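You operate a simulated robot arm through the tools that you are given. There is no shell and no other tool. Be economical: measure what you need, move in short steps, check, and stop when the job is done.

You run a simulated robot arm. Do the job below in one go: nothing can be reset, and whatever is moved stays where it is left.

Task
Run the rise test and set the rise slider by the job card's limit.
Fine: shut the main lever and turn the heater switch off first; pass means at the limit or under; no trip.

It is judged by the outcome, as a careful person would: the job done as asked, and still so three seconds after it is handed in. It fails if anything else is knocked over, pushed out of place, dropped, spilled or broken.

Robot
A 7-joint arm with a two-finger parallel gripper, fixed in place. Base frame: the origin is at the foot of the arm, x ahead of it, y to its left, z up. Units: mm, rad, N and s.
Its first joint turns from -2.897 to 2.897 rad. Payload 1.57 kg.
Tool frame: the origin (TCP) lies between the finger pads and is the grasp point; the fingertips stand 30 mm ahead of it; z points along the fingers, y is the line along which they close. Largest opening 80 mm; finger width 17, thickness 12; the body of the gripper, 40 by 82 mm, starts 80 mm behind the TCP.
Orientation is told as [roll, pitch, yaw] about the base's x, y, z axes, in that order, counted from this pose: with the fingers straight down and closing along the base's y, the tool's x points along the base's -x, its y along +y and its z along -z.

Tools
- The arm moves only by the tool move_arm. Its argument "motion" is a list of rows, each a list of 7 numbers: the shift along the tool's x, y, z in m, then the turn, a rotation vector about the tool's x, y, z in rad, then the finger opening in m, from 0 to 0.08. In form: [[x, y, z, wx, wy, wz, grip], ...]. A call has 1 to 8 rows; each row shifts and turns the commanded pose from where the row before left it, along the tool's axes as they then stand. Rows are played at 5 a second. More than 50 mm and 0.15 rad between two rows, or a gripper value outside its range, and nothing of the call is played. A pose out of reach is approached as far as the arm can. The call stops where the force on the tool passes 90 N (or 10 N more than at its start, if that is more) or the arm is blocked; 0.2 s more then pass. Each finger travels about 153 mm/s and halts on what it meets, pressing with about 43 N; the grip force reading is that of the motor and also rises with nothing between the fingers. The clock runs only during rows and for 0.2 s after the last one: add rows that do not move to give the fingers time. The reply holds the time, the measured pose of the TCP, the force on the tool along the base axes, the opening and the grip force, in the units named above and with some noise, with the torque about the TCP (base axes, N m) and any sound that the robot's microphone picked up.
- Cameras (640 x 400 px; columns grow to the right, rows downward): "scene" is fixed at [50, -652, 1767.8]; the picture's right is [-0.93, -0.38, 0.00], its down [-0.28, 0.68, -0.68] and it looks along [0.26, -0.63, -0.73] (base axes); focal length 214 px, centre (320, 200). "wrist" rides on the gripper at [72, -7, -122] in the tool frame; the picture's right is [0.09, 1.00, 0.00], its down [-0.84, 0.08, -0.54] and it looks along [-0.54, 0.05, 0.84] (tool axes); focal length 238 px, centre (320, 200).
- grab_frame(camera): a new picture of that camera. It takes no simulated time.
- measure_at(camera, pixels): there is no depth. For up to 12 entries [column, row, z] of the newest picture of that camera ("zoom" is the newest enlarged one), the place [x, y] in the base frame at which the ray of that pixel passes the height z, good to about 2 mm. It takes no simulated time.
- inspect(camera, box): a new picture of the part [left, top, right, bottom] of that camera's present view, enlarged. It takes no simulated time.
- job_done(): hands the job in; it is judged then, once.

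Go step by step. Measure first, check grasps and placings, and put right what went wrong. The budget is 80 turns and 38 pictures, counting those below and the enlarged ones. Unless the task says otherwise, let go and move clear before handing in, and close with one line.

The tools are called after "Request:" by a JSON object that holds its "op" and its "data". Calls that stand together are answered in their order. move_arm: Moves the arm, as the interface text tells. Its arguments: {"type":"object","properties":{"motion":{"type":"array","items":{"type":"array","items":{"type":"number"}}}},"required":["motion"]} The other tools are called the same way: grab_frame (camera) takes a picture; measure_at (camera, pixels) gives the place at which the rays of pixels pass given heights; inspect (camera, box) takes an enlarged picture of a part of a camera's view; job_done () hands the job in.

At the start:

```text
t: 0.0
eef_pos: [174.1, -407.8, 1454.7]
orientation: [0.0, -0.001, 0.0]
wrist_force: [0.3, 0.6, 1.1]
ft_torque: [0.01, 0.01, 0.0]
grip_width: 80.0
grasp_force: 0.1
```

scene: 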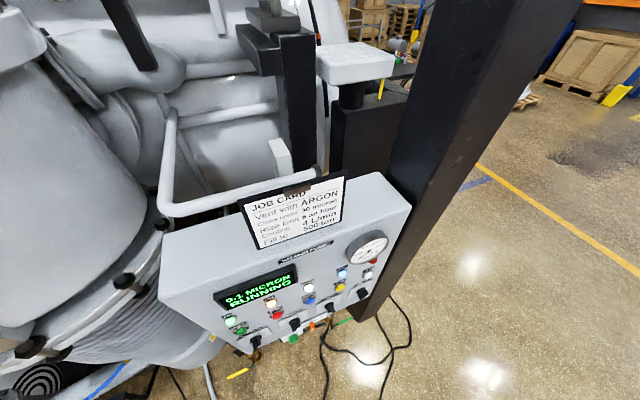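
wrist: 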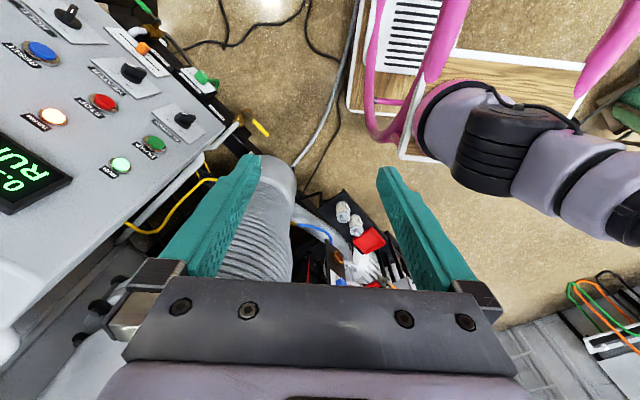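

The scene shows a control panel with a job card (around 290,210), a display reading "0.1 MICRON RUNNING", a gauge, buttons and switches. I'll enlarge the card and the panel first.

Request:
{"op": "inspect", "data": {"camera": "scene", "box": [230, 165, 360, 255]}}

Request:
{"op": "inspect", "data": {"camera": "scene", "box": [205, 225, 405, 350]}}

Request:
{"op": "inspect", "data": {"camera": "wrist", "box": [0, 0, 280, 230]}}

```text
4.44 times, centred on (295, 210) of scene
```

zoom: 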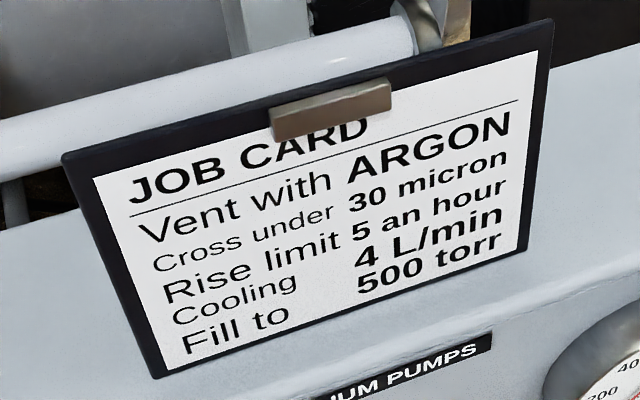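

```text
3.20 times, centred on (305, 288) of scene
```

zoom: 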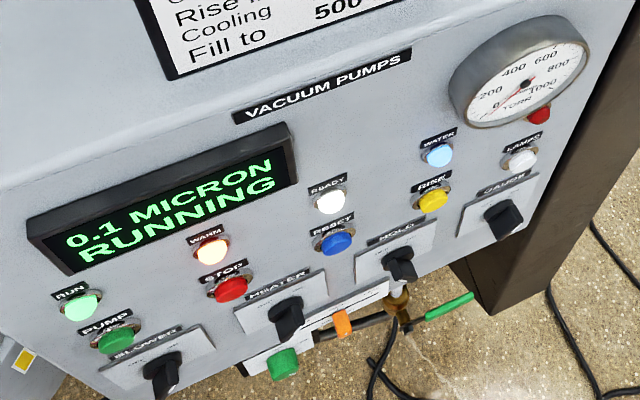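

```text
1.74 times, centred on (140, 115) of wrist
```

zoom: 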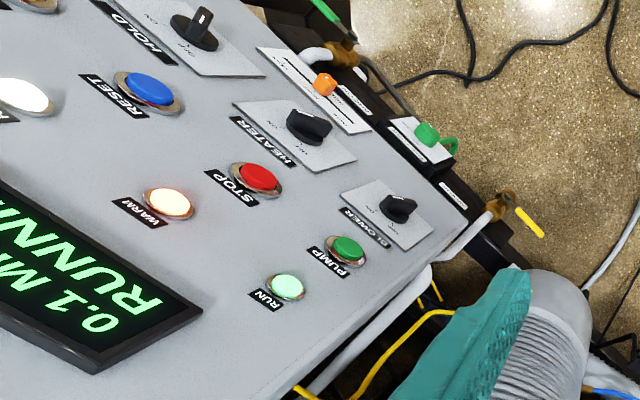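

The card says the rise limit is 5 an hour (zoom rows 200–260). I'll triangulate a few panel features from both cameras: RUN, STOP and RESET.

Request:
{"op": "measure_at", "data": {"camera": "scene", "pixels": [[230.6, 321.4, 1000], [230.6, 321.4, 1300], [277.2, 315.8, 1000], [277.2, 315.8, 1300], [310, 301.4, 1000], [310, 301.4, 1300], [288, 337, 1000], [288, 337, 1300]]}}

Request:
{"op": "measure_at", "data": {"camera": "wrist", "pixels": [[120, 164, 1000], [120, 164, 1300], [103, 102, 1000], [103, 102, 1300], [42, 51, 1000], [42, 51, 1300], [201, 77, 1000], [201, 77, 1300]]}}

Request:
{"op": "inspect", "data": {"camera": "scene", "box": [225, 310, 365, 390]}}

```text
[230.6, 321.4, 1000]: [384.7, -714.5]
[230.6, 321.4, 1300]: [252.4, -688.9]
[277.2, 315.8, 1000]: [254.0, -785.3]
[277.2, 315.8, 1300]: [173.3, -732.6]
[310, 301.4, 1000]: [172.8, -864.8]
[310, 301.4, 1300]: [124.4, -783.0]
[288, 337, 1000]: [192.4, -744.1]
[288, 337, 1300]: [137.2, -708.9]
```

```text
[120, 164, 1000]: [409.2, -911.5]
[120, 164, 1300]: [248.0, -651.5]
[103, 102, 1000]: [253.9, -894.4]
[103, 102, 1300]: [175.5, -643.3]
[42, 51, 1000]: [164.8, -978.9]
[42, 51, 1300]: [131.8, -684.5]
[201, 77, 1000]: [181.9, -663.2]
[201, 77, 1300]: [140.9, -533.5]
```

```text
4.57 times, centred on (295, 350) of scene
```

zoom: 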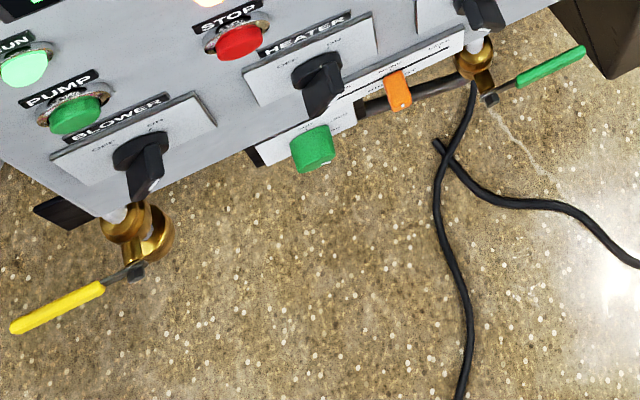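

Triangulation puts RUN at (273,-693,1252), STOP at (210,-756,1165) and RESET at (147,-821,1161). So the panel is vertical, its right is (-.71,-.71,0) and it faces (-.71,.71,0). I'll turn the tool to face it with the camera on top, starting with 8 rows of turn.

Request:
{"op": "move_arm", "data": {"motion": [[0, 0, 0, 0.0977, 0.0405, -0.0977, 0.08], [0, 0, 0, 0.0977, 0.0405, -0.0977, 0.08], [0, 0, 0, 0.0977, 0.0405, -0.0977, 0.08], [0, 0, 0, 0.0977, 0.0405, -0.0977, 0.08], [0, 0, 0, 0.0977, 0.0405, -0.0977, 0.08], [0, 0, 0, 0.0977, 0.0405, -0.0977, 0.08], [0, 0, 0, 0.0977, 0.0405, -0.0977, 0.08], [0, 0, 0, 0.0977, 0.0405, -0.0977, 0.08]]}}

```text
t: 1.8
eef_pos: [175.4, -407.2, 1454.4]
orientation: [-0.641, 0.559, 0.641]
wrist_force: [0.1, 0.1, -0.7]
ft_torque: [0.0, 0.01, -0.05]
grip_width: 80.2
grasp_force: 0.0
```

The arm follows the turn without trouble. I'll carry on with 8 more rows.

Request:
{"op": "move_arm", "data": {"motion": [[0, 0, 0, 0.0977, 0.0405, -0.0977, 0.08], [0, 0, 0, 0.0977, 0.0405, -0.0977, 0.08], [0, 0, 0, 0.0977, 0.0405, -0.0977, 0.08], [0, 0, 0, 0.0977, 0.0405, -0.0977, 0.08], [0, 0, 0, 0.0977, 0.0405, -0.0977, 0.08], [0, 0, 0, 0.0977, 0.0405, -0.0977, 0.08], [0, 0, 0, 0.0977, 0.0405, -0.0977, 0.08], [0, 0, 0, 0.0977, 0.0405, -0.0977, 0.08]]}}

```text
t: 2.9
eef_pos: [214.6, -431.1, 1426.4]
orientation: [-0.583, 0.968, 1.158]
wrist_force: [-0.2, 0.3, 0.7]
ft_torque: [0.02, -0.02, -0.03]
grip_width: 80.3
grasp_force: 0.1
stopped in row 5: the arm was blocked; the commanded pose is now the measured one
```

It was blocked in row 5, probably at a joint limit near the base, with the tool now pointing along about (.23,-.85,-.47). I'll shift to a roomier spot in front of the panel, near (20,-560,1300), before finishing the turn.

Request:
{"op": "move_arm", "data": {"motion": [[0.0013, 0.039, 0.0209, 0, 0, 0, 0.08], [0.0013, 0.039, 0.0209, 0, 0, 0, 0.08], [0.0013, 0.039, 0.0209, 0, 0, 0, 0.08], [0.0013, 0.039, 0.0209, 0, 0, 0, 0.08], [0.0013, 0.039, 0.0209, 0, 0, 0, 0.08], [0.0013, 0.039, 0.0209, 0, 0, 0, 0.08]]}}

Request:
{"op": "grab_frame", "data": {"camera": "wrist"}}

```text
t: 4.3
eef_pos: [16.1, -557.5, 1302.3]
orientation: [-0.61, 0.97, 1.133]
wrist_force: [0.2, 0.0, -0.1]
ft_torque: [0.01, 0.01, -0.04]
grip_width: 79.8
grasp_force: 0.1
```

```text
31 pictures are left
```

wrist: 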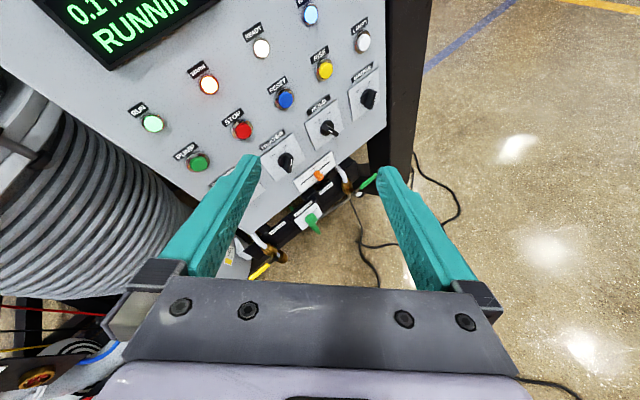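

The position was reached freely, and RUN, STOP and the knobs are visible along the panel. I'll finish the turn here so the tool squares up to the panel: 0.85 rad in 6 rows.

Request:
{"op": "move_arm", "data": {"motion": [[0, 0, 0, 0.0991, 0.0618, -0.0807, 0.08], [0, 0, 0, 0.0991, 0.0618, -0.0807, 0.08], [0, 0, 0, 0.0991, 0.0618, -0.0807, 0.08], [0, 0, 0, 0.0991, 0.0618, -0.0807, 0.08], [0, 0, 0, 0.0991, 0.0618, -0.0807, 0.08], [0, 0, 0, 0.0991, 0.0618, -0.0807, 0.08]]}}

Request:
{"op": "grab_frame", "data": {"camera": "wrist"}}

```text
t: 5.7
eef_pos: [184.2, -575.8, 1293.0]
orientation: [-2.887, 1.566, -0.551]
wrist_force: [0.5, 0.7, -0.4]
ft_torque: [0.0, 0.0, 0.03]
grip_width: 80.1
grasp_force: 0.0
out of reach, approached as far as the arm can: row 3, 4, 5, 6
```

```text
30 pictures are left
```

wrist: 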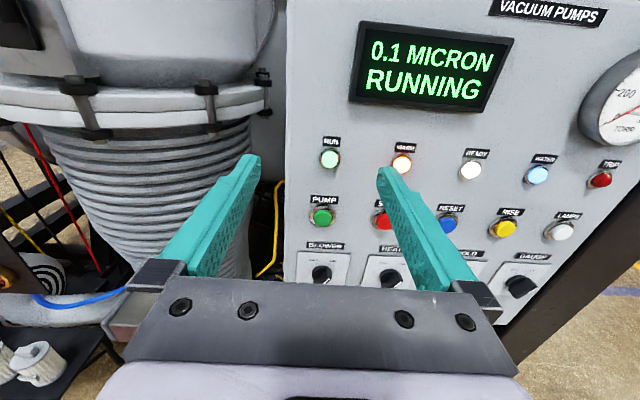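

The tool now faces the panel squarely, but the position slid to (184,-576,1293) because of the inner reach limit. I'll move right and down to view the lower half of the panel.

Request:
{"op": "move_arm", "data": {"motion": [[-0.0232, 0.038, -0.001, 0, 0, 0, 0.08], [-0.0232, 0.038, -0.001, 0, 0, 0, 0.08], [-0.0232, 0.038, -0.001, 0, 0, 0, 0.08], [-0.0232, 0.038, -0.001, 0, 0, 0, 0.08]]}}

Request:
{"op": "grab_frame", "data": {"camera": "wrist"}}

```text
t: 6.7
eef_pos: [105.8, -676.3, 1197.6]
orientation: [0.383, 1.568, 2.741]
wrist_force: [-0.5, 0.2, 0.9]
ft_torque: [0.01, 0.02, -0.02]
grip_width: 80.1
grasp_force: 0.1
out of reach, approached as far as the arm can: row 1, 2
```

```text
29 pictures are left
```

wrist: 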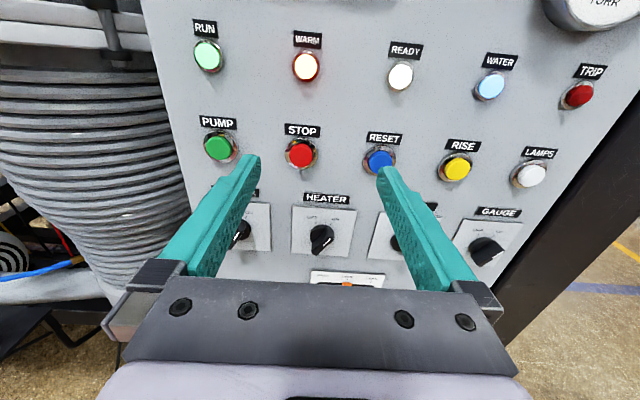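

RUN through LAMPS and the HEATER knob (321,238) can be read, and a slider plate starts at (347,278). I'll back off a little and go lower to see the sliders and levers.

Request:
{"op": "move_arm", "data": {"motion": [[-0.04, 0, -0.02, 0, 0, 0, 0.08], [-0.045, 0, -0.02, 0, 0, 0, 0.08], [-0.045, 0, -0.02, 0, 0, 0, 0.08]]}}

Request:
{"op": "inspect", "data": {"camera": "wrist", "box": [160, 40, 560, 290]}}

```text
t: 7.5
eef_pos: [61.5, -636.0, 1066.1]
orientation: [0.196, 1.568, 2.554]
wrist_force: [-0.3, 0.1, -0.2]
ft_torque: [0.0, -0.01, -0.05]
grip_width: 80.0
grasp_force: 0.0
```

```text
1.60 times, centred on (360, 165) of wrist
```

zoom: 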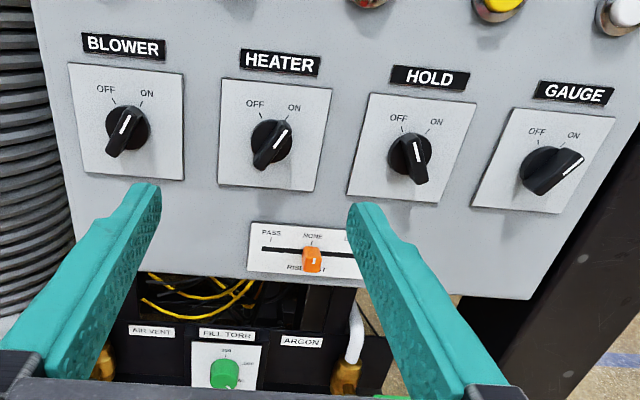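

HEATER points to ON, the rise slider at zoom (312,260) sits at NONE between PASS and FAIL, and the lower valves are AIR VENT and ARGON. The main lever isn't in this view, so I'll look in the scene camera.

Request:
{"op": "inspect", "data": {"camera": "scene", "box": [220, 0, 420, 125]}}

Request:
{"op": "inspect", "data": {"camera": "scene", "box": [0, 0, 230, 150]}}

Request:
{"op": "grab_frame", "data": {"camera": "scene"}}

```text
3.20 times, centred on (320, 62) of scene
```

zoom: 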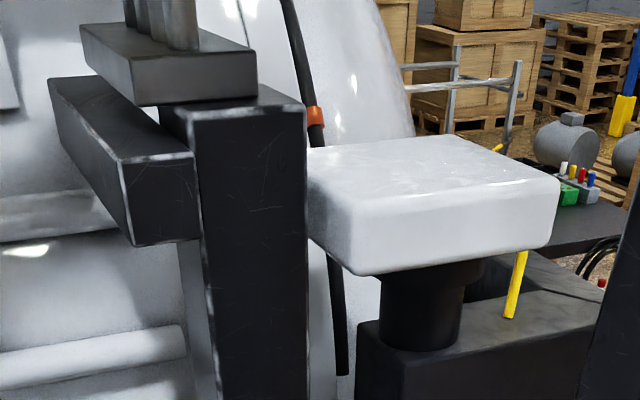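

```text
2.67 times, centred on (115, 75) of scene
```

zoom: 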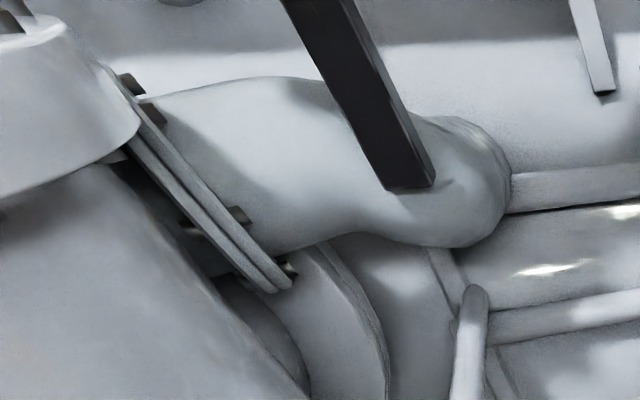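

```text
25 pictures are left
```

scene: 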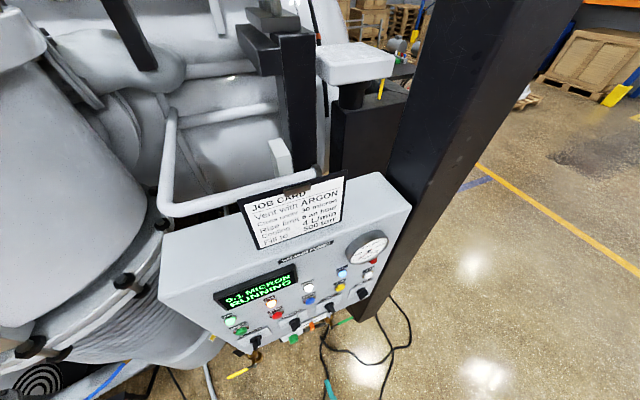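

No labelled main lever shows at the top. I'll look lower and further left, where the earlier wrist frames showed more equipment.

Request:
{"op": "grab_frame", "data": {"camera": "wrist"}}

Request:
{"op": "inspect", "data": {"camera": "scene", "box": [0, 280, 200, 400]}}

```text
24 pictures are left
```

wrist: 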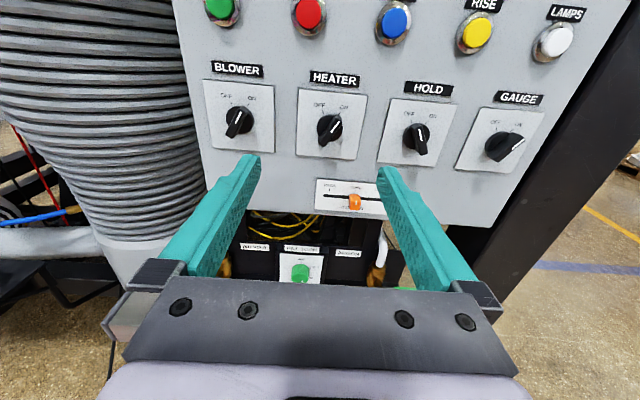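

```text
3.20 times, centred on (100, 340) of scene
```

zoom: 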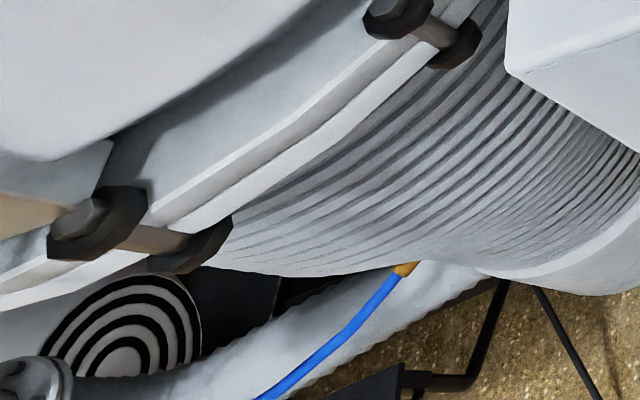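

The left side (big pump body) isn't visible yet. I'll pan left while rising to look for the main lever.

Request:
{"op": "move_arm", "data": {"motion": [[0.045, 0, 0, 0.14, 0, 0, 0.08], [0.045, 0, 0, 0.14, 0, 0, 0.08], [0.045, 0, 0, 0.14, 0, 0, 0.08], [0.045, 0, 0, 0.14, 0, 0, 0.08], [0.045, 0, 0, 0.14, 0, 0, 0.08], [0.045, 0, 0, 0.14, 0, 0, 0.08]]}}

Request:
{"op": "grab_frame", "data": {"camera": "wrist"}}

```text
t: 8.9
eef_pos: [61.3, -635.3, 1340.0]
orientation: [-1.156, 1.57, 2.043]
wrist_force: [-0.2, 0.5, 0.6]
ft_torque: [0.01, 0.02, -0.03]
grip_width: 80.0
grasp_force: 0.1
```

```text
22 pictures are left
```

wrist: 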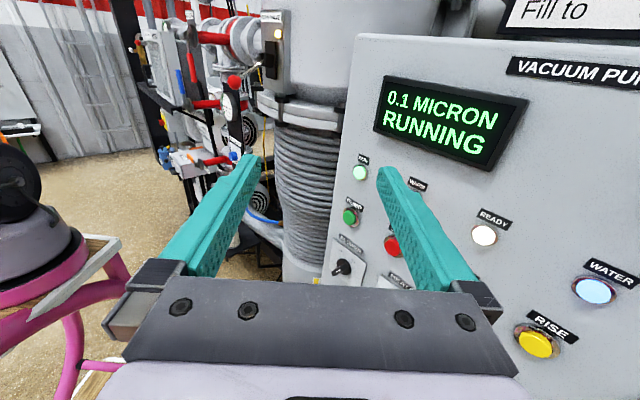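

There's a plate with a black lever at (272,45) on the pump body, and red-handled items at (190,30) to (240,80). I'll zoom in.

Request:
{"op": "inspect", "data": {"camera": "wrist", "box": [130, 0, 330, 125]}}

```text
3.20 times, centred on (230, 62) of wrist
```

zoom: 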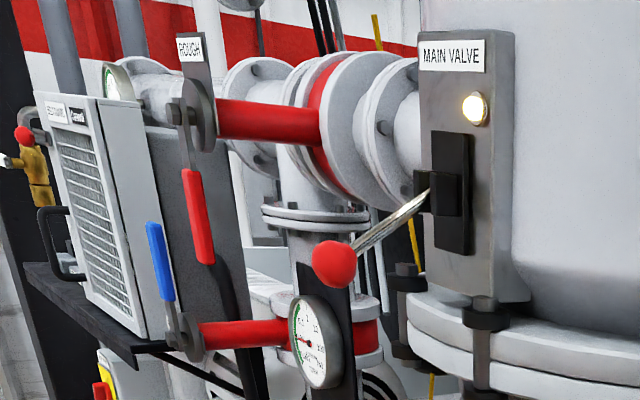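

The MAIN VALVE plate has a slot, a lamp and a lever with a red ball at zoom (333,264). I'll move left for a second viewpoint to triangulate it and read any marks.

Request:
{"op": "move_arm", "data": {"motion": [[0, -0.045, 0.012, 0, 0, 0, 0.08], [0, -0.045, 0.012, 0, 0, 0, 0.08], [0, -0.045, 0.012, 0, 0, 0, 0.08], [0, -0.045, 0.012, 0, 0, 0, 0.08]]}}

Request:
{"op": "grab_frame", "data": {"camera": "wrist"}}

```text
t: 9.9
eef_pos: [99.1, -452.6, 1338.2]
orientation: [-1.309, 1.567, 1.889]
wrist_force: [-0.1, -0.8, -0.3]
ft_torque: [-0.02, -0.04, 0.06]
grip_width: 79.9
grasp_force: 0.1
```

```text
20 pictures are left
```

wrist: 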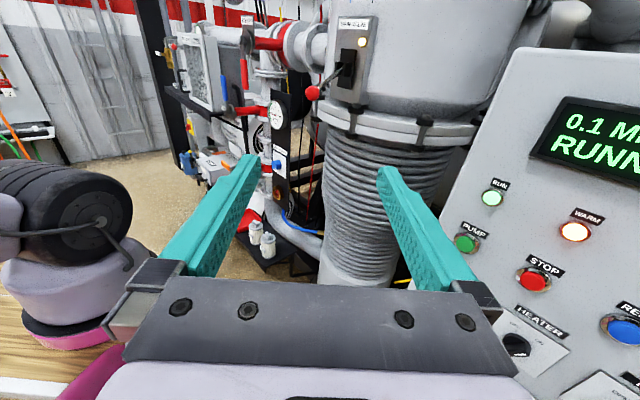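

The ball triangulates to about (534,-411,1325). I'll zoom in on the plate for direction marks.

Request:
{"op": "inspect", "data": {"camera": "wrist", "box": [290, 5, 402, 125]}}

Request:
{"op": "measure_at", "data": {"camera": "wrist", "pixels": [[312, 93, 1325]]}}

```text
3.33 times, centred on (346, 65) of wrist
```

zoom: 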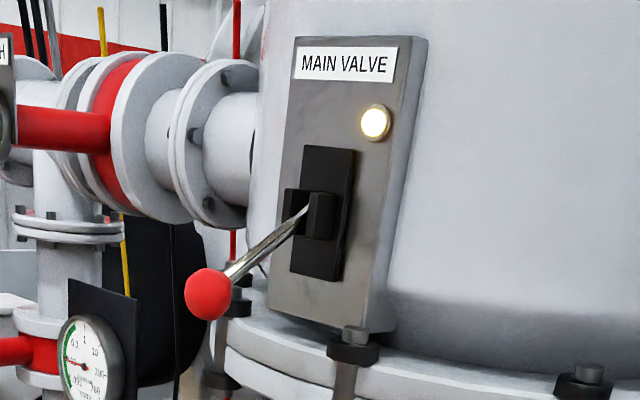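

```text
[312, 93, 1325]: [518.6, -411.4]
```

There are no marks. The hub is about (620,-478,1371) and the ball about (527,-411,1325), so the lever sits roughly 22° below level in a symmetric slot, and the plate lamp is lit. I'll move up in front of the ball first, then align.

Request:
{"op": "move_arm", "data": {"motion": [[-0.001, -0.0046, 0.049, 0, 0, 0, 0.08], [-0.001, -0.0046, 0.049, 0, 0, 0, 0.08], [-0.001, -0.0046, 0.049, 0, 0, 0, 0.08], [-0.002, -0.0046, 0.049, 0, 0, 0, 0.08], [-0.002, -0.0046, 0.049, 0, 0, 0, 0.08], [-0.002, -0.0046, 0.049, 0, 0, 0, 0.08], [-0.002, -0.0046, 0.046, 0, 0, 0, 0.08]]}}

Request:
{"op": "move_arm", "data": {"motion": [[0, 0, 0, -0.106, 0, 0, 0.08], [0, 0, 0, -0.106, 0, 0, 0.08], [0, 0, 0, -0.106, 0, 0, 0.08]]}}

Request:
{"op": "grab_frame", "data": {"camera": "wrist"}}

```text
t: 11.5
eef_pos: [434.5, -401.9, 1327.6]
orientation: [-0.859, 1.57, 2.339]
wrist_force: [-1.2, 0.8, 0.6]
ft_torque: [0.0, 0.01, -0.06]
grip_width: 80.2
grasp_force: 0.1
```

```text
t: 12.3
eef_pos: [435.1, -431.4, 1342.7]
orientation: [-0.548, 1.568, 2.33]
wrist_force: [0.5, -0.1, -0.1]
ft_torque: [0.0, -0.01, -0.02]
grip_width: 80.0
grasp_force: 0.0
out of reach, approached as far as the arm can: row 2, 3
```

```text
18 pictures are left
```

wrist: 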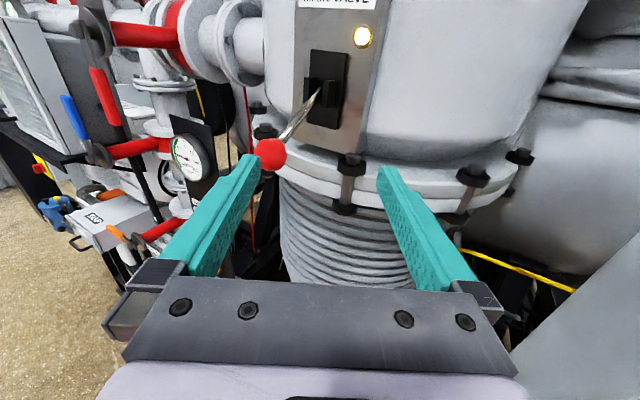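

The ball at (271,154) sits 44 mm left, about 15 mm down and about 84 mm ahead of the TCP. I'll line up sideways first.

Request:
{"op": "move_arm", "data": {"motion": [[-0.008, -0.022, 0.005, 0, 0, 0, 0.08], [-0.008, -0.022, 0.005, 0, 0, 0, 0.08]]}}

Request:
{"op": "grab_frame", "data": {"camera": "wrist"}}

```text
t: 12.9
eef_pos: [457.9, -425.9, 1347.0]
orientation: [-0.795, 1.568, 2.085]
wrist_force: [-0.5, 0.7, 0.0]
ft_torque: [-0.01, -0.01, 0.01]
grip_width: 79.8
grasp_force: 0.1
out of reach, approached as far as the arm can: row 1, 2
```

```text
17 pictures are left
```

wrist: 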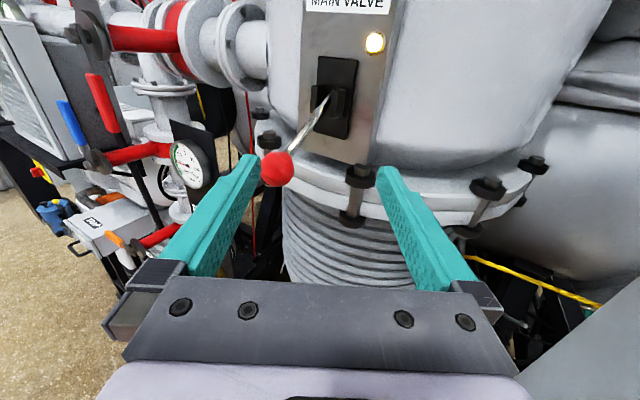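

The inner reach limit stops me lining up at this heading. I'll turn back to a heading near 0°, where the wrist stays further out.

Request:
{"op": "move_arm", "data": {"motion": [[0, 0, 0, 0.12, 0, 0, 0.08], [0, 0, 0, 0.1, 0, 0, 0.08], [0, 0, 0, 0, 0, 0, 0.08]]}}

```text
t: 13.7
eef_pos: [458.6, -426.7, 1345.8]
orientation: [-1.01, 1.569, 2.09]
wrist_force: [-0.1, -0.1, -0.1]
ft_torque: [0.01, 0.06, 0.01]
grip_width: 79.9
grasp_force: 0.1
```

The position held and the heading is now -2°. The ball is about 68 mm ahead, 21 mm left and 18 mm down. I'll line up.

Request:
{"op": "move_arm", "data": {"motion": [[-0.009, -0.0107, 0, 0, 0, 0, 0.08], [-0.009, -0.0108, 0.005, 0, 0, 0, 0.08]]}}

Request:
{"op": "grab_frame", "data": {"camera": "wrist"}}

```text
t: 14.3
eef_pos: [463.7, -406.1, 1328.3]
orientation: [-0.929, 1.568, 2.172]
wrist_force: [-0.4, -0.7, 0.7]
ft_torque: [-0.03, 0.01, 0.02]
grip_width: 79.7
grasp_force: 0.2
```

```text
16 pictures are left
```

wrist: 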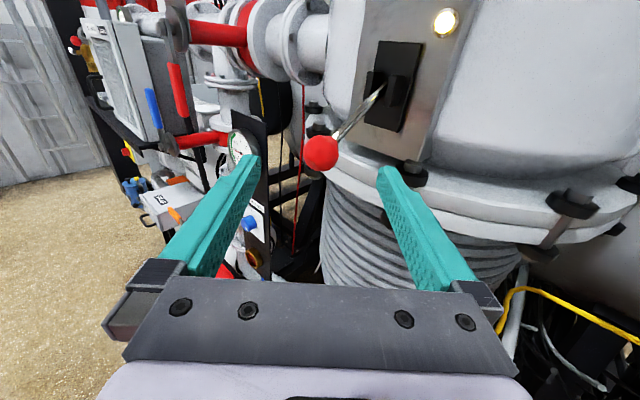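

The ball at (321,153) now lies on the tool axis, about 62 mm ahead. I'll go forward 42 mm and close on it.

Request:
{"op": "move_arm", "data": {"motion": [[0, 0, 0.021, 0, 0, 0, 0.08], [0, 0, 0.021, 0, 0, 0, 0.08], [0, 0, 0, 0, 0, 0, 0.04], [0, 0, 0, 0, 0, 0, 0.02], [0, 0, 0, 0, 0, 0, 0.02]]}}

```text
t: 15.5
eef_pos: [506.3, -408.9, 1326.7]
orientation: [-1.404, 1.569, 1.693]
wrist_force: [2.3, -17.3, 4.3]
ft_torque: [-0.13, 0.18, -0.67]
grip_width: 31.0
grasp_force: 39.6
```

I'm holding the ball at a 31 mm opening. I'll lift gently by 12 mm to see whether the lever moves that way.

Request:
{"op": "move_arm", "data": {"motion": [[0.006, 0, 0, 0, 0, 0, 0.02], [0.006, 0, 0, 0, 0, 0, 0.02], [0, 0, 0, 0, 0, 0, 0.02]]}}

```text
t: 16.3
eef_pos: [504.4, -406.7, 1339.2]
orientation: [-1.535, 1.569, 1.563]
wrist_force: [-37.1, 2.3, -17.4]
ft_torque: [0.09, 1.02, -0.01]
grip_width: 31.6
grasp_force: 40.3
```

The lever follows upward, and the -37 N along x is only the arc pushing outward. I'll continue along the arc, moving the ball outward to ease the load.

Request:
{"op": "move_arm", "data": {"motion": [[0, -0.0025, -0.0035, 0, 0, 0, 0.02], [0.006, -0.0007, -0.001, 0, 0, 0, 0.02], [0.006, -0.0006, -0.001, 0, 0, 0, 0.02], [0, 0, 0, 0, 0, 0, 0.02]]}}

```text
t: 17.3
eef_pos: [501.6, -403.7, 1351.9]
orientation: [-1.092, 1.57, 2.007]
wrist_force: [-2.1, -11.7, -9.0]
ft_torque: [0.24, 1.27, -0.22]
grip_width: 31.6
grasp_force: 39.9
```

The forces are low and the lever is moving up freely. I'll carry on along the arc.

Request:
{"op": "move_arm", "data": {"motion": [[0.01, -0.0006, -0.001, 0, 0, 0, 0.02], [0.01, -0.0003, -0.0004, 0, 0, 0, 0.02], [0.01, 0.0003, 0.0004, 0, 0, 0, 0.02], [0.01, 0.0006, 0.001, 0, 0, 0, 0.02], [0, 0, 0, 0, 0, 0, 0.02]]}}

Request:
{"op": "grab_frame", "data": {"camera": "wrist"}}

```text
t: 18.5
eef_pos: [503.8, -401.3, 1392.4]
orientation: [-1.275, 1.571, 1.825]
wrist_force: [0.4, 0.2, -0.7]
ft_torque: [0.01, 0.0, -0.03]
grip_width: 20.1
grasp_force: 0.1
```

```text
15 pictures are left
```

wrist: 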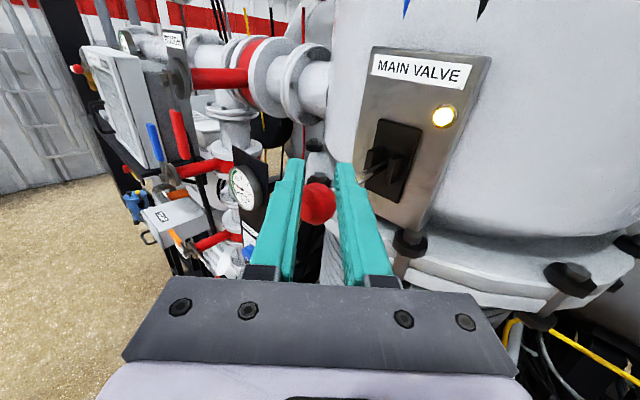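

The ball slipped out downward (opening 20 mm) and now sits at (319,203), about 22 mm below the pads with the lever near level; the lamp is still lit. I'll back off and look.

Request:
{"op": "move_arm", "data": {"motion": [[0, 0, 0, 0, 0, 0, 0.05], [0, 0, -0.03, 0, 0, 0, 0.05], [-0.025, 0, -0.03, 0, 0, 0, 0.02], [-0.025, 0, 0, 0, 0, 0, 0.02]]}}

Request:
{"op": "inspect", "data": {"camera": "wrist", "box": [220, 20, 480, 220]}}

```text
t: 19.5
eef_pos: [442.6, -400.5, 1341.1]
orientation: [-1.085, 1.57, 2.014]
wrist_force: [-0.6, -0.8, 0.0]
ft_torque: [0.0, 0.01, 0.01]
grip_width: 19.9
grasp_force: 0.0
```

```text
2.00 times, centred on (350, 120) of wrist
```

zoom: 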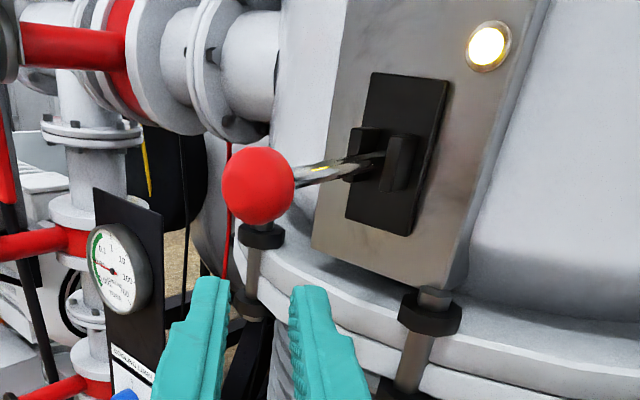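

The lever is about level, and the ball at (319,113) is near (522,-398,1368). I'll cradle it from below with the fingers 18 mm apart and push up while watching the force.

Request:
{"op": "move_arm", "data": {"motion": [[-0.007, -0.003, 0.02, 0, 0, 0, 0.018], [0, 0, 0.025, 0, 0, 0, 0.018], [0, 0, 0.025, 0, 0, 0, 0.018], [0.008, 0, 0, 0, 0, 0, 0.018], [0.008, 0, 0, 0, 0, 0, 0.018], [0.008, 0, 0, 0, 0, 0, 0.018]]}}

```text
t: 20.9
eef_pos: [512.1, -399.2, 1358.6]
orientation: [-1.01, 1.568, 2.087]
wrist_force: [-0.1, -1.4, -2.4]
ft_torque: [0.02, 0.03, 0.01]
grip_width: 18.5
grasp_force: 0.3
```

Only -2.4 N, so the lever is moving easily. I'll continue upward.

Request:
{"op": "move_arm", "data": {"motion": [[0.01, 0, 0, 0, 0, 0, 0.018], [0.01, 0, 0, 0, 0, 0, 0.018], [0.01, 0, 0.002, 0, 0, 0, 0.018], [0, 0, 0, 0, 0, 0, 0.018]]}}

Request:
{"op": "grab_frame", "data": {"camera": "wrist"}}

```text
t: 21.9
eef_pos: [512.8, -400.9, 1389.0]
orientation: [-0.948, 1.57, 2.152]
wrist_force: [0.6, 0.3, 0.3]
ft_torque: [-0.02, 0.0, 0.02]
grip_width: 17.8
grasp_force: 0.1
```

```text
13 pictures are left
```

wrist: 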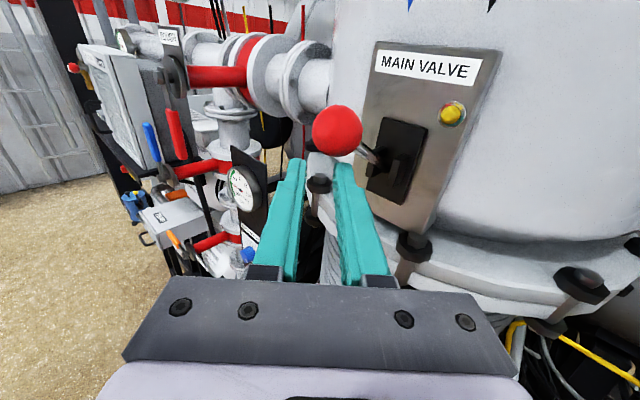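

The lever has snapped up past centre (ball at (337,132)), the lamp is out and the force is zero, so the main valve is shut. I'll retreat straight back, then head for the panel.

Request:
{"op": "move_arm", "data": {"motion": [[0, 0, -0.045, 0, 0, 0, 0.018], [0, 0, -0.045, 0, 0, 0, 0.018], [-0.01, 0.014, -0.046, 0, 0, 0, 0.018], [-0.01, 0.014, -0.046, 0, 0, 0, 0.018], [-0.01, 0.014, -0.046, 0, 0, 0, 0.03], [-0.01, 0.014, -0.046, 0, 0, 0, 0.04], [-0.01, 0.014, -0.046, 0, 0, 0, 0.05], [-0.01, 0.014, -0.046, 0, 0, 0, 0.05]]}}

```text
t: 23.7
eef_pos: [148.3, -470.1, 1330.2]
orientation: [-0.91, 1.569, 2.192]
wrist_force: [0.2, -0.2, 0.2]
ft_torque: [0.02, 0.04, -0.01]
grip_width: 50.2
grasp_force: 0.1
```

I'm clear of the lever at (148,-470,1330). I'll move right and start turning toward the panel.

Request:
{"op": "move_arm", "data": {"motion": [[-0.03, 0.046, -0.01, 0, 0, 0, 0.05], [-0.03, 0.046, -0.01, 0, 0, 0, 0.05], [-0.03, 0.046, -0.01, 0, 0, 0, 0.05], [-0.03, 0.046, -0.01, 0, 0, 0, 0.05], [0, 0, 0, -0.149, 0, 0, 0.05], [0, 0, 0, -0.149, 0, 0, 0.05], [0, 0, 0, -0.149, 0, 0, 0.05], [0, 0, 0, -0.149, 0, 0, 0.05]]}}

```text
refused: row 1 steps farther than a row can; nothing moved
```

Request:
{"op": "move_arm", "data": {"motion": [[-0.018, 0.045, -0.008, 0, 0, 0, 0.05], [-0.018, 0.045, -0.008, 0, 0, 0, 0.05], [-0.018, 0.045, -0.008, 0, 0, 0, 0.05], [-0.018, 0.045, -0.008, 0, 0, 0, 0.05], [0, 0, 0, -0.149, 0, 0, 0.05], [0, 0, 0, -0.149, 0, 0, 0.05], [0, 0, 0, -0.149, 0, 0, 0.05], [0, 0, 0, -0.149, 0, 0, 0.05]]}}

```text
t: 25.5
eef_pos: [105.7, -647.5, 1257.5]
orientation: [-0.294, 1.568, 2.209]
wrist_force: [-0.2, -0.4, 0.6]
ft_torque: [0.0, -0.03, 0.01]
grip_width: 50.1
grasp_force: 0.0
```

One more small turn, then down to in front of HEATER (s≈419, z≈1056).

Request:
{"op": "move_arm", "data": {"motion": [[0, 0, 0, -0.147, 0, 0, 0.05], [-0.04, 0.0072, 0.004, 0, 0, 0, 0.05], [-0.04, 0.0072, 0.004, 0, 0, 0, 0.05], [-0.04, 0.0072, 0.004, 0, 0, 0, 0.05], [-0.04, 0.0072, 0.004, 0, 0, 0, 0.05], [-0.04, 0.0072, 0.004, 0, 0, 0, 0.05]]}}

Request:
{"op": "grab_frame", "data": {"camera": "wrist"}}

```text
t: 26.9
eef_pos: [95.6, -687.3, 1054.4]
orientation: [-0.295, 1.569, 2.062]
wrist_force: [0.5, -0.1, 0.0]
ft_torque: [-0.01, 0.03, 0.02]
grip_width: 50.3
grasp_force: 0.0
```

```text
12 pictures are left
```

wrist: 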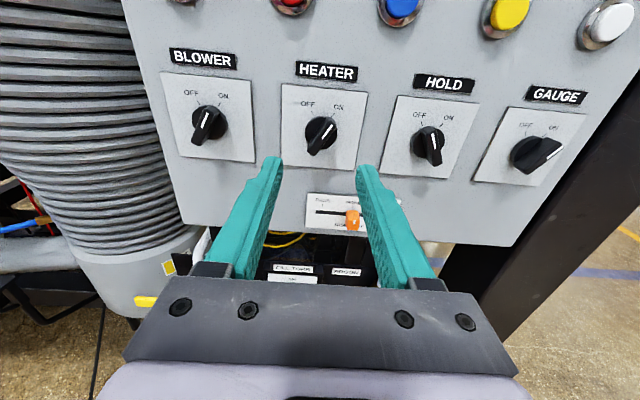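

The TCP lines up with the HEATER knob at (320,133). I'll zoom in for the paddle's angle and depth.

Request:
{"op": "inspect", "data": {"camera": "wrist", "box": [260, 55, 400, 180]}}

Request:
{"op": "measure_at", "data": {"camera": "wrist", "pixels": [[320, 130, 1056], [355, 220, 950]]}}

```text
3.20 times, centred on (330, 118) of wrist
```

zoom: 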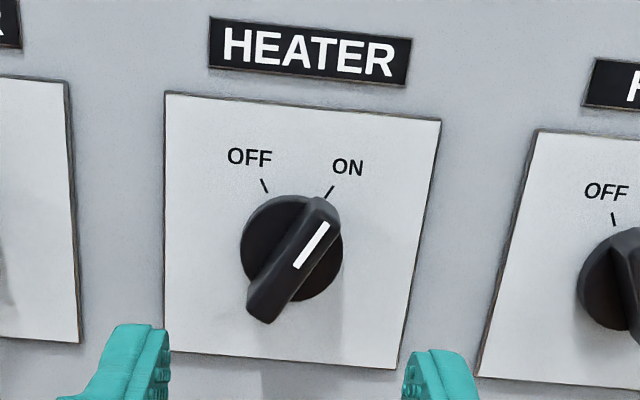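

```text
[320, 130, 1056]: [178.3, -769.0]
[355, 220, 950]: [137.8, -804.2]
```

The paddle points about 30° clockwise from vertical (zoom line (297,267)→(327,223)), and OFF is about 30° the other way. I'll roll the tool +0.52 rad and advance with the fingers 40 mm open.

Request:
{"op": "move_arm", "data": {"motion": [[0.003, 0, 0, 0, 0, 0.13, 0.04], [0, 0, 0, 0, 0, 0.13, 0.04], [0, 0, 0, 0, 0, 0.13, 0.04], [0, 0, 0, 0, 0, 0.13, 0.04], [0, 0, 0.04, 0, 0, 0, 0.04], [0, 0, 0.035, 0, 0, 0, 0.04]]}}

Request:
{"op": "grab_frame", "data": {"camera": "wrist"}}

```text
t: 28.3
eef_pos: [147.5, -739.4, 1059.6]
orientation: [-1.569, 1.05, 0.788]
wrist_force: [-0.8, 0.7, -1.5]
ft_torque: [0.02, 0.05, 0.05]
grip_width: 40.2
grasp_force: 0.0
```

```text
10 pictures are left
```

wrist: 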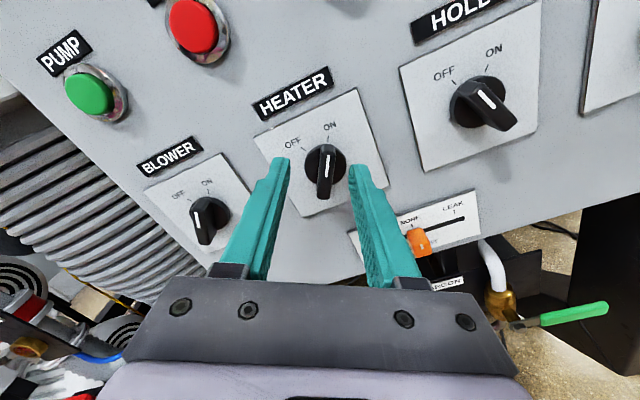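

The paddle is upright between the fingers at (326,170). The slider marks also show as PASS – NONE – LEAK. I'll go in 9 mm and close on the paddle.

Request:
{"op": "move_arm", "data": {"motion": [[0, 0.002, 0.009, 0, 0, 0, 0.04], [0, 0, 0, 0, 0, 0, 0.02], [0, 0, 0, 0, 0, 0, 0.005], [0, 0, 0, 0, 0, 0, 0.005]]}}

```text
t: 29.3
eef_pos: [152.4, -748.1, 1058.0]
orientation: [-1.565, 1.048, 0.789]
wrist_force: [-5.3, -9.8, -7.1]
ft_torque: [0.03, 0.14, -0.24]
grip_width: 16.1
grasp_force: 5.7
```

The fingers have met something about 16 mm wide, so I'll hold one more row and then turn counter-clockwise about 1.05 rad.

Request:
{"op": "move_arm", "data": {"motion": [[0, 0, 0, 0, 0, 0, 0.005], [0, 0, 0, 0, 0, -0.14, 0.005], [0, 0, 0, 0, 0, -0.14, 0.005], [0, 0, 0, 0, 0, -0.14, 0.005]]}}

```text
t: 30.3
eef_pos: [154.0, -747.4, 1058.0]
orientation: [-1.564, 1.472, 0.792]
wrist_force: [-4.5, -6.2, -2.0]
ft_torque: [-0.18, -0.11, -0.21]
grip_width: 11.0
grasp_force: 28.6
```

Gripping at 11 mm with a small torque, the knob is turning. I'll continue to the OFF angle.

Request:
{"op": "move_arm", "data": {"motion": [[0, 0, 0, 0, 0, -0.14, 0.005], [0, 0, 0, 0, 0, -0.14, 0.005], [0, 0, 0, 0, 0, -0.14, 0.005], [0, 0, 0, 0, 0, -0.14, 0.005], [0, 0, 0, 0, 0, -0.08, 0.005], [0, 0, 0, 0, 0, 0, 0.005]]}}

Request:
{"op": "move_arm", "data": {"motion": [[0, 0, 0, 0, 0, 0, 0.04], [0, 0, 0, 0, 0, 0, 0.04], [0, 0, -0.04, 0, 0, 0, 0.04], [0, 0, -0.035, 0, 0, 0, 0.04]]}}

Request:
{"op": "grab_frame", "data": {"camera": "wrist"}}

```text
t: 31.7
eef_pos: [138.8, -754.1, 1068.4]
orientation: [1.556, 1.037, -2.349]
wrist_force: [50.7, 15.3, -26.3]
ft_torque: [0.43, -0.27, 0.88]
grip_width: 52.6
grasp_force: 27.0
out of reach, approached as far as the arm can: row 4, 5
```

```text
t: 32.7
eef_pos: [79.2, -703.0, 1067.6]
orientation: [1.568, 1.031, -2.359]
wrist_force: [0.2, 0.0, 0.6]
ft_torque: [-0.05, -0.02, 0.01]
grip_width: 40.2
grasp_force: 0.0
```

```text
9 pictures are left
```

wrist: 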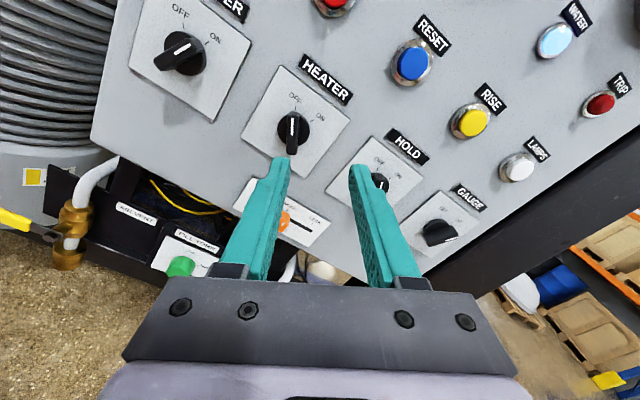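

The HEATER line at (293,130) now points to OFF, but the arm was pushed about 17 mm right and the fingers forced open at the end. I'll zoom in to make sure HOLD and the rest are untouched.

Request:
{"op": "inspect", "data": {"camera": "wrist", "box": [230, 60, 470, 260]}}

```text
2.00 times, centred on (350, 160) of wrist
```

zoom: 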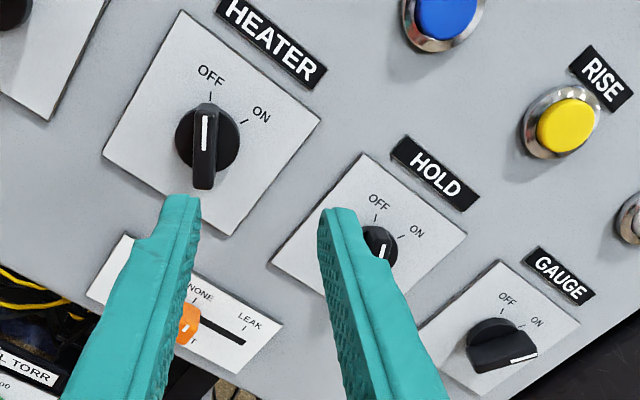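

HEATER is OFF and HOLD still points to OFF. Next I'll straighten the roll, close the fingers and move in front of RISE (s≈557, z≈1164).

Request:
{"op": "move_arm", "data": {"motion": [[0, 0, 0, 0, 0, 0.135, 0.02], [0, 0, 0, 0, 0, 0.135, 0], [0, 0, 0, 0, 0, 0.135, 0], [0, 0, 0, 0, 0, 0.135, 0], [0.032, 0.038, 0, 0, 0, 0, 0], [0.032, 0.038, 0, 0, 0, 0, 0], [0.032, 0.038, 0, 0, 0, 0, 0]]}}

Request:
{"op": "grab_frame", "data": {"camera": "wrist"}}

```text
t: 34.3
eef_pos: [-0.3, -784.8, 1165.1]
orientation: [-0.571, 1.569, 1.787]
wrist_force: [-0.8, 0.1, 0.2]
ft_torque: [-0.01, -0.03, 0.03]
grip_width: 0.0
grasp_force: 21.4
```

```text
7 pictures are left
```

wrist: 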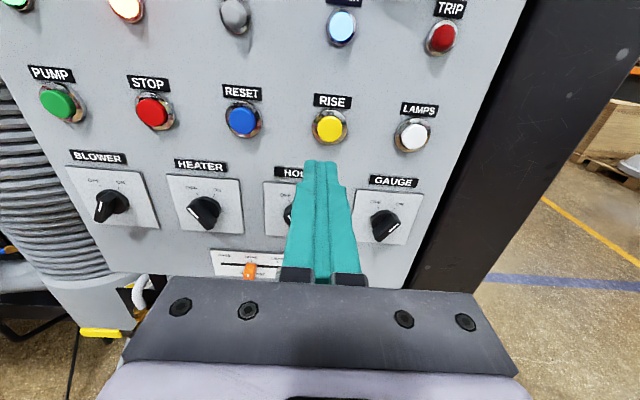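

RISE at (328,127) is about 8 mm up and 7 mm right of the tool axis. I'll align and advance 70 mm with the fingers closed.

Request:
{"op": "move_arm", "data": {"motion": [[0.008, 0.0067, 0, 0, 0, 0, 0], [0, 0, 0.035, 0, 0, 0, 0], [0, 0, 0.033, 0, 0, 0, 0], [0, 0, 0.004, 0, 0, 0, 0], [0, 0, 0, 0, 0, 0, 0]]}}

```text
t: 35.5
eef_pos: [44.4, -839.9, 1173.4]
orientation: [-0.364, 1.57, 1.99]
wrist_force: [-0.8, -0.3, 0.7]
ft_torque: [0.01, 0.01, 0.01]
grip_width: 0.0
grasp_force: 20.9
```

No contact yet, with the tip about 28 mm off the panel. I'll press forward in small steps.

Request:
{"op": "move_arm", "data": {"motion": [[0, 0, 0.004, 0, 0, 0, 0], [0, 0, 0.004, 0, 0, 0, 0], [0, 0, 0.003, 0, 0, 0, 0]]}}

```text
t: 36.3
eef_pos: [52.8, -848.7, 1173.3]
orientation: [-0.374, 1.569, 1.984]
wrist_force: [0.2, 0.2, -1.1]
ft_torque: [0.01, -0.01, -0.01]
grip_width: 0.0
grasp_force: 21.5
```

Still free at about 16 mm. I'll continue in small steps.

Request:
{"op": "move_arm", "data": {"motion": [[0, 0, 0.003, 0, 0, 0, 0], [0, 0, 0.003, 0, 0, 0, 0]]}}

```text
t: 36.9
eef_pos: [55.9, -852.5, 1173.2]
orientation: [-0.323, 1.571, 2.033]
wrist_force: [0.1, -0.3, 0.6]
ft_torque: [0.0, -0.01, -0.03]
grip_width: 0.0
grasp_force: 21.0
```

Request:
{"op": "move_arm", "data": {"motion": [[0, 0, 0.003, 0, 0, 0, 0], [0, 0, 0.003, 0, 0, 0, 0]]}}

Request:
{"op": "grab_frame", "data": {"camera": "wrist"}}

```text
t: 37.5
eef_pos: [60.8, -856.0, 1173.0]
orientation: [-0.105, 1.568, 2.251]
wrist_force: [-0.9, 1.0, -0.1]
ft_torque: [-0.02, -0.03, 0.0]
grip_width: 0.0
grasp_force: 20.7
```

```text
6 pictures are left
```

wrist: 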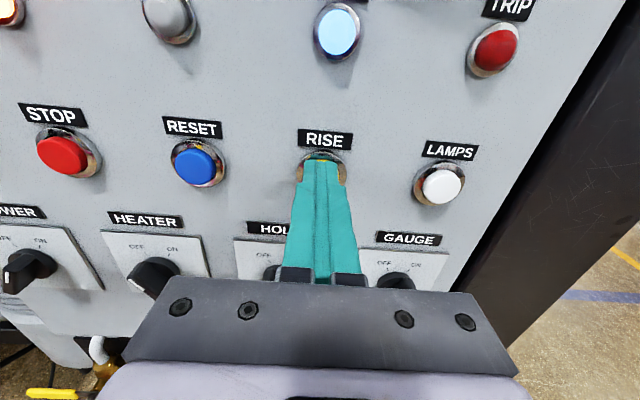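

The fingertips are right over the RISE button (yellow edge at (322,158)) but not pressing yet. I'll continue.

Request:
{"op": "move_arm", "data": {"motion": [[0, 0, 0.003, 0, 0, 0, 0], [0, 0, 0.003, 0, 0, 0, 0]]}}

```text
t: 38.1
eef_pos: [62.9, -859.0, 1173.1]
orientation: [-0.176, 1.567, 2.177]
wrist_force: [-6.5, 10.8, -3.1]
ft_torque: [0.03, 0.06, 0.06]
grip_width: 0.0
grasp_force: 21.6
heard: click
```

A click at about 12 N: the button is pressed. I'll back off and read the display from the scene camera.

Request:
{"op": "move_arm", "data": {"motion": [[0, 0, -0.03, 0, 0, 0, 0], [0, 0, -0.04, 0, 0, 0, 0], [0, 0, -0.03, 0, 0, 0, 0], [-0.04, 0, 0, 0, 0, 0, 0], [-0.04, 0, 0, 0, 0, 0, 0], [-0.04, 0, 0, 0, 0, 0, 0]]}}

Request:
{"op": "inspect", "data": {"camera": "scene", "box": [205, 225, 405, 350]}}

```text
t: 39.5
eef_pos: [-5.6, -787.8, 1055.4]
orientation: [0.103, 1.567, 2.461]
wrist_force: [0.5, -0.1, -0.8]
ft_torque: [0.02, 0.01, 0.01]
grip_width: 0.0
grasp_force: 20.9
```

```text
3.20 times, centred on (305, 288) of scene
```

zoom: 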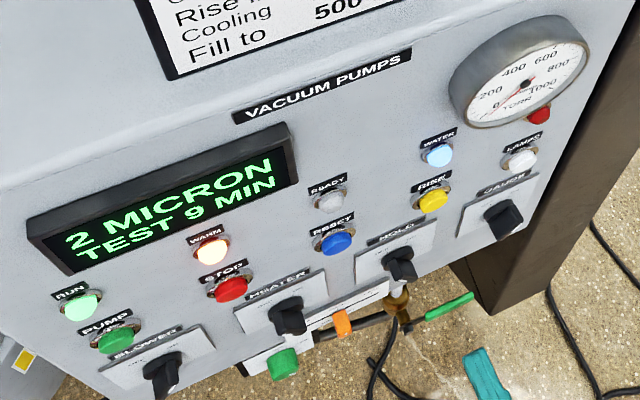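

The test is running: "2 MICRON, TEST 9 MIN". While it runs I'll move in front of the rise slider (s≈471, z≈950).

Request:
{"op": "move_arm", "data": {"motion": [[-0.035, -0.03, 0, 0, 0, 0, 0.02], [-0.035, -0.03, 0, 0, 0, 0, 0.04], [-0.035, -0.03, 0, 0, 0, 0, 0.05], [0, 0, 0, 0, 0, 0, 0.05], [0, 0, 0, 0, 0, 0, 0.05], [0, 0, 0, 0, 0, 0, 0.05], [0, 0, 0, 0, 0, 0, 0.05], [0, 0, 0, 0, 0, 0, 0.05]]}}

Request:
{"op": "move_arm", "data": {"motion": [[0, 0, 0, 0, 0, 0, 0.05], [0, 0, 0, 0, 0, 0, 0.05], [0, 0, 0, 0, 0, 0, 0.05], [0, 0, 0, 0, 0, 0, 0.05], [0, 0, 0, 0, 0, 0, 0.05], [0, 0, 0, 0, 0, 0, 0.05], [0, 0, 0, 0, 0, 0, 0.05], [0, 0, 0, 0, 0, 0, 0.05]]}}

Request:
{"op": "move_arm", "data": {"motion": [[0, 0, 0, 0, 0, 0, 0.05], [0, 0, 0, 0, 0, 0, 0.05], [0, 0, 0, 0, 0, 0, 0.05], [0, 0, 0, 0, 0, 0, 0.05], [0, 0, 0, 0, 0, 0, 0.05], [0, 0, 0, 0, 0, 0, 0.05], [0, 0, 0, 0, 0, 0, 0.05], [0, 0, 0, 0, 0, 0, 0.05]]}}

Request:
{"op": "move_arm", "data": {"motion": [[0, 0, 0, 0, 0, 0, 0.05], [0, 0, 0, 0, 0, 0, 0.05], [0, 0, 0, 0, 0, 0, 0.05], [0, 0, 0, 0, 0, 0, 0.05], [0, 0, 0, 0, 0, 0, 0.05], [0, 0, 0, 0, 0, 0, 0.05], [0, 0, 0, 0, 0, 0, 0.05], [0, 0, 0, 0, 0, 0, 0.05]]}}

Request:
{"op": "move_arm", "data": {"motion": [[0, 0, 0, 0, 0, 0, 0.05], [0, 0, 0, 0, 0, 0, 0.05], [0, 0, 0, 0, 0, 0, 0.05], [0, 0, 0, 0, 0, 0, 0.05], [0, 0, 0, 0, 0, 0, 0.05], [0, 0, 0, 0, 0, 0, 0.05], [0, 0, 0, 0, 0, 0, 0.05], [0, 0, 0, 0, 0, 0, 0.05]]}}

Request:
{"op": "inspect", "data": {"camera": "scene", "box": [205, 225, 405, 350]}}

```text
t: 41.3
eef_pos: [58.2, -725.6, 951.5]
orientation: [-0.321, 1.568, 2.035]
wrist_force: [-0.9, -0.2, 0.6]
ft_torque: [-0.02, 0.01, 0.0]
grip_width: 50.0
grasp_force: 0.2
```

```text
t: 43.1
eef_pos: [58.6, -726.5, 951.0]
orientation: [-0.329, 1.569, 2.029]
wrist_force: [0.0, -1.0, -0.5]
ft_torque: [0.0, -0.01, 0.0]
grip_width: 50.2
grasp_force: 0.0
```

```text
t: 44.9
eef_pos: [57.8, -725.0, 951.0]
orientation: [-0.325, 1.569, 2.032]
wrist_force: [0.4, 0.3, 0.6]
ft_torque: [0.0, -0.03, -0.02]
grip_width: 50.2
grasp_force: 0.1
```

```text
t: 46.7
eef_pos: [58.5, -726.0, 951.8]
orientation: [-0.319, 1.569, 2.036]
wrist_force: [0.6, 0.5, -0.5]
ft_torque: [-0.02, -0.02, 0.0]
grip_width: 49.9
grasp_force: 0.1
```

```text
t: 48.5
eef_pos: [58.1, -726.7, 950.5]
orientation: [-0.313, 1.569, 2.043]
wrist_force: [0.3, 0.0, -0.4]
ft_torque: [0.02, -0.03, 0.01]
grip_width: 49.9
grasp_force: 0.1
```

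```text
3.20 times, centred on (305, 288) of scene
```

zoom: 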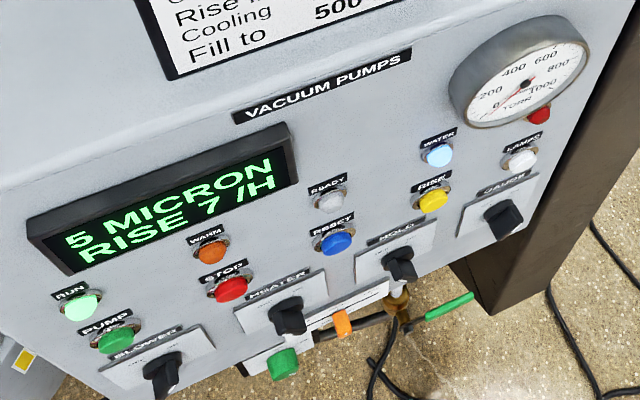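

The test finished with what looks like "RISE 7 /H". I'll confirm that digit and view the slider from the wrist.

Request:
{"op": "inspect", "data": {"camera": "scene", "box": [215, 265, 300, 318]}}

Request:
{"op": "grab_frame", "data": {"camera": "wrist"}}

```text
7.53 times, centred on (258, 292) of scene
```

zoom: 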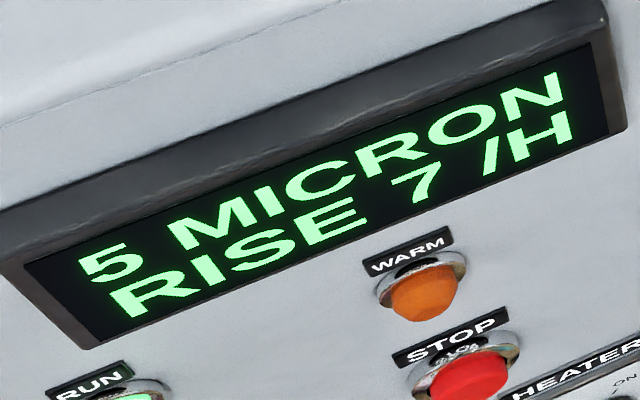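

```text
2 pictures are left
```

wrist: 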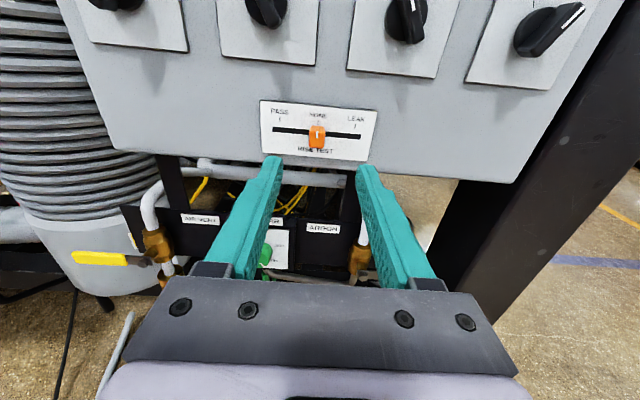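

Confirmed: RISE 7/H is over the limit of 5, so the slider goes to LEAK (tick at (354,126)), about 39 mm right of NONE. I'll align with the knob at (317,136) and advance.

Request:
{"op": "move_arm", "data": {"motion": [[-0.005, -0.003, 0, 0, 0, 0, 0.05], [0, 0, 0.04, 0, 0, 0, 0.05], [0, 0, 0.04, 0, 0, 0, 0.05], [0, 0, 0.005, 0, 0, 0, 0.05], [0, 0, 0, 0, 0, 0, 0.05]]}}

```text
t: 49.7
eef_pos: [119.9, -784.1, 945.9]
orientation: [-0.294, 1.57, 2.064]
wrist_force: [0.6, -0.2, 0.0]
ft_torque: [-0.03, 0.0, -0.02]
grip_width: 50.0
grasp_force: 0.1
```

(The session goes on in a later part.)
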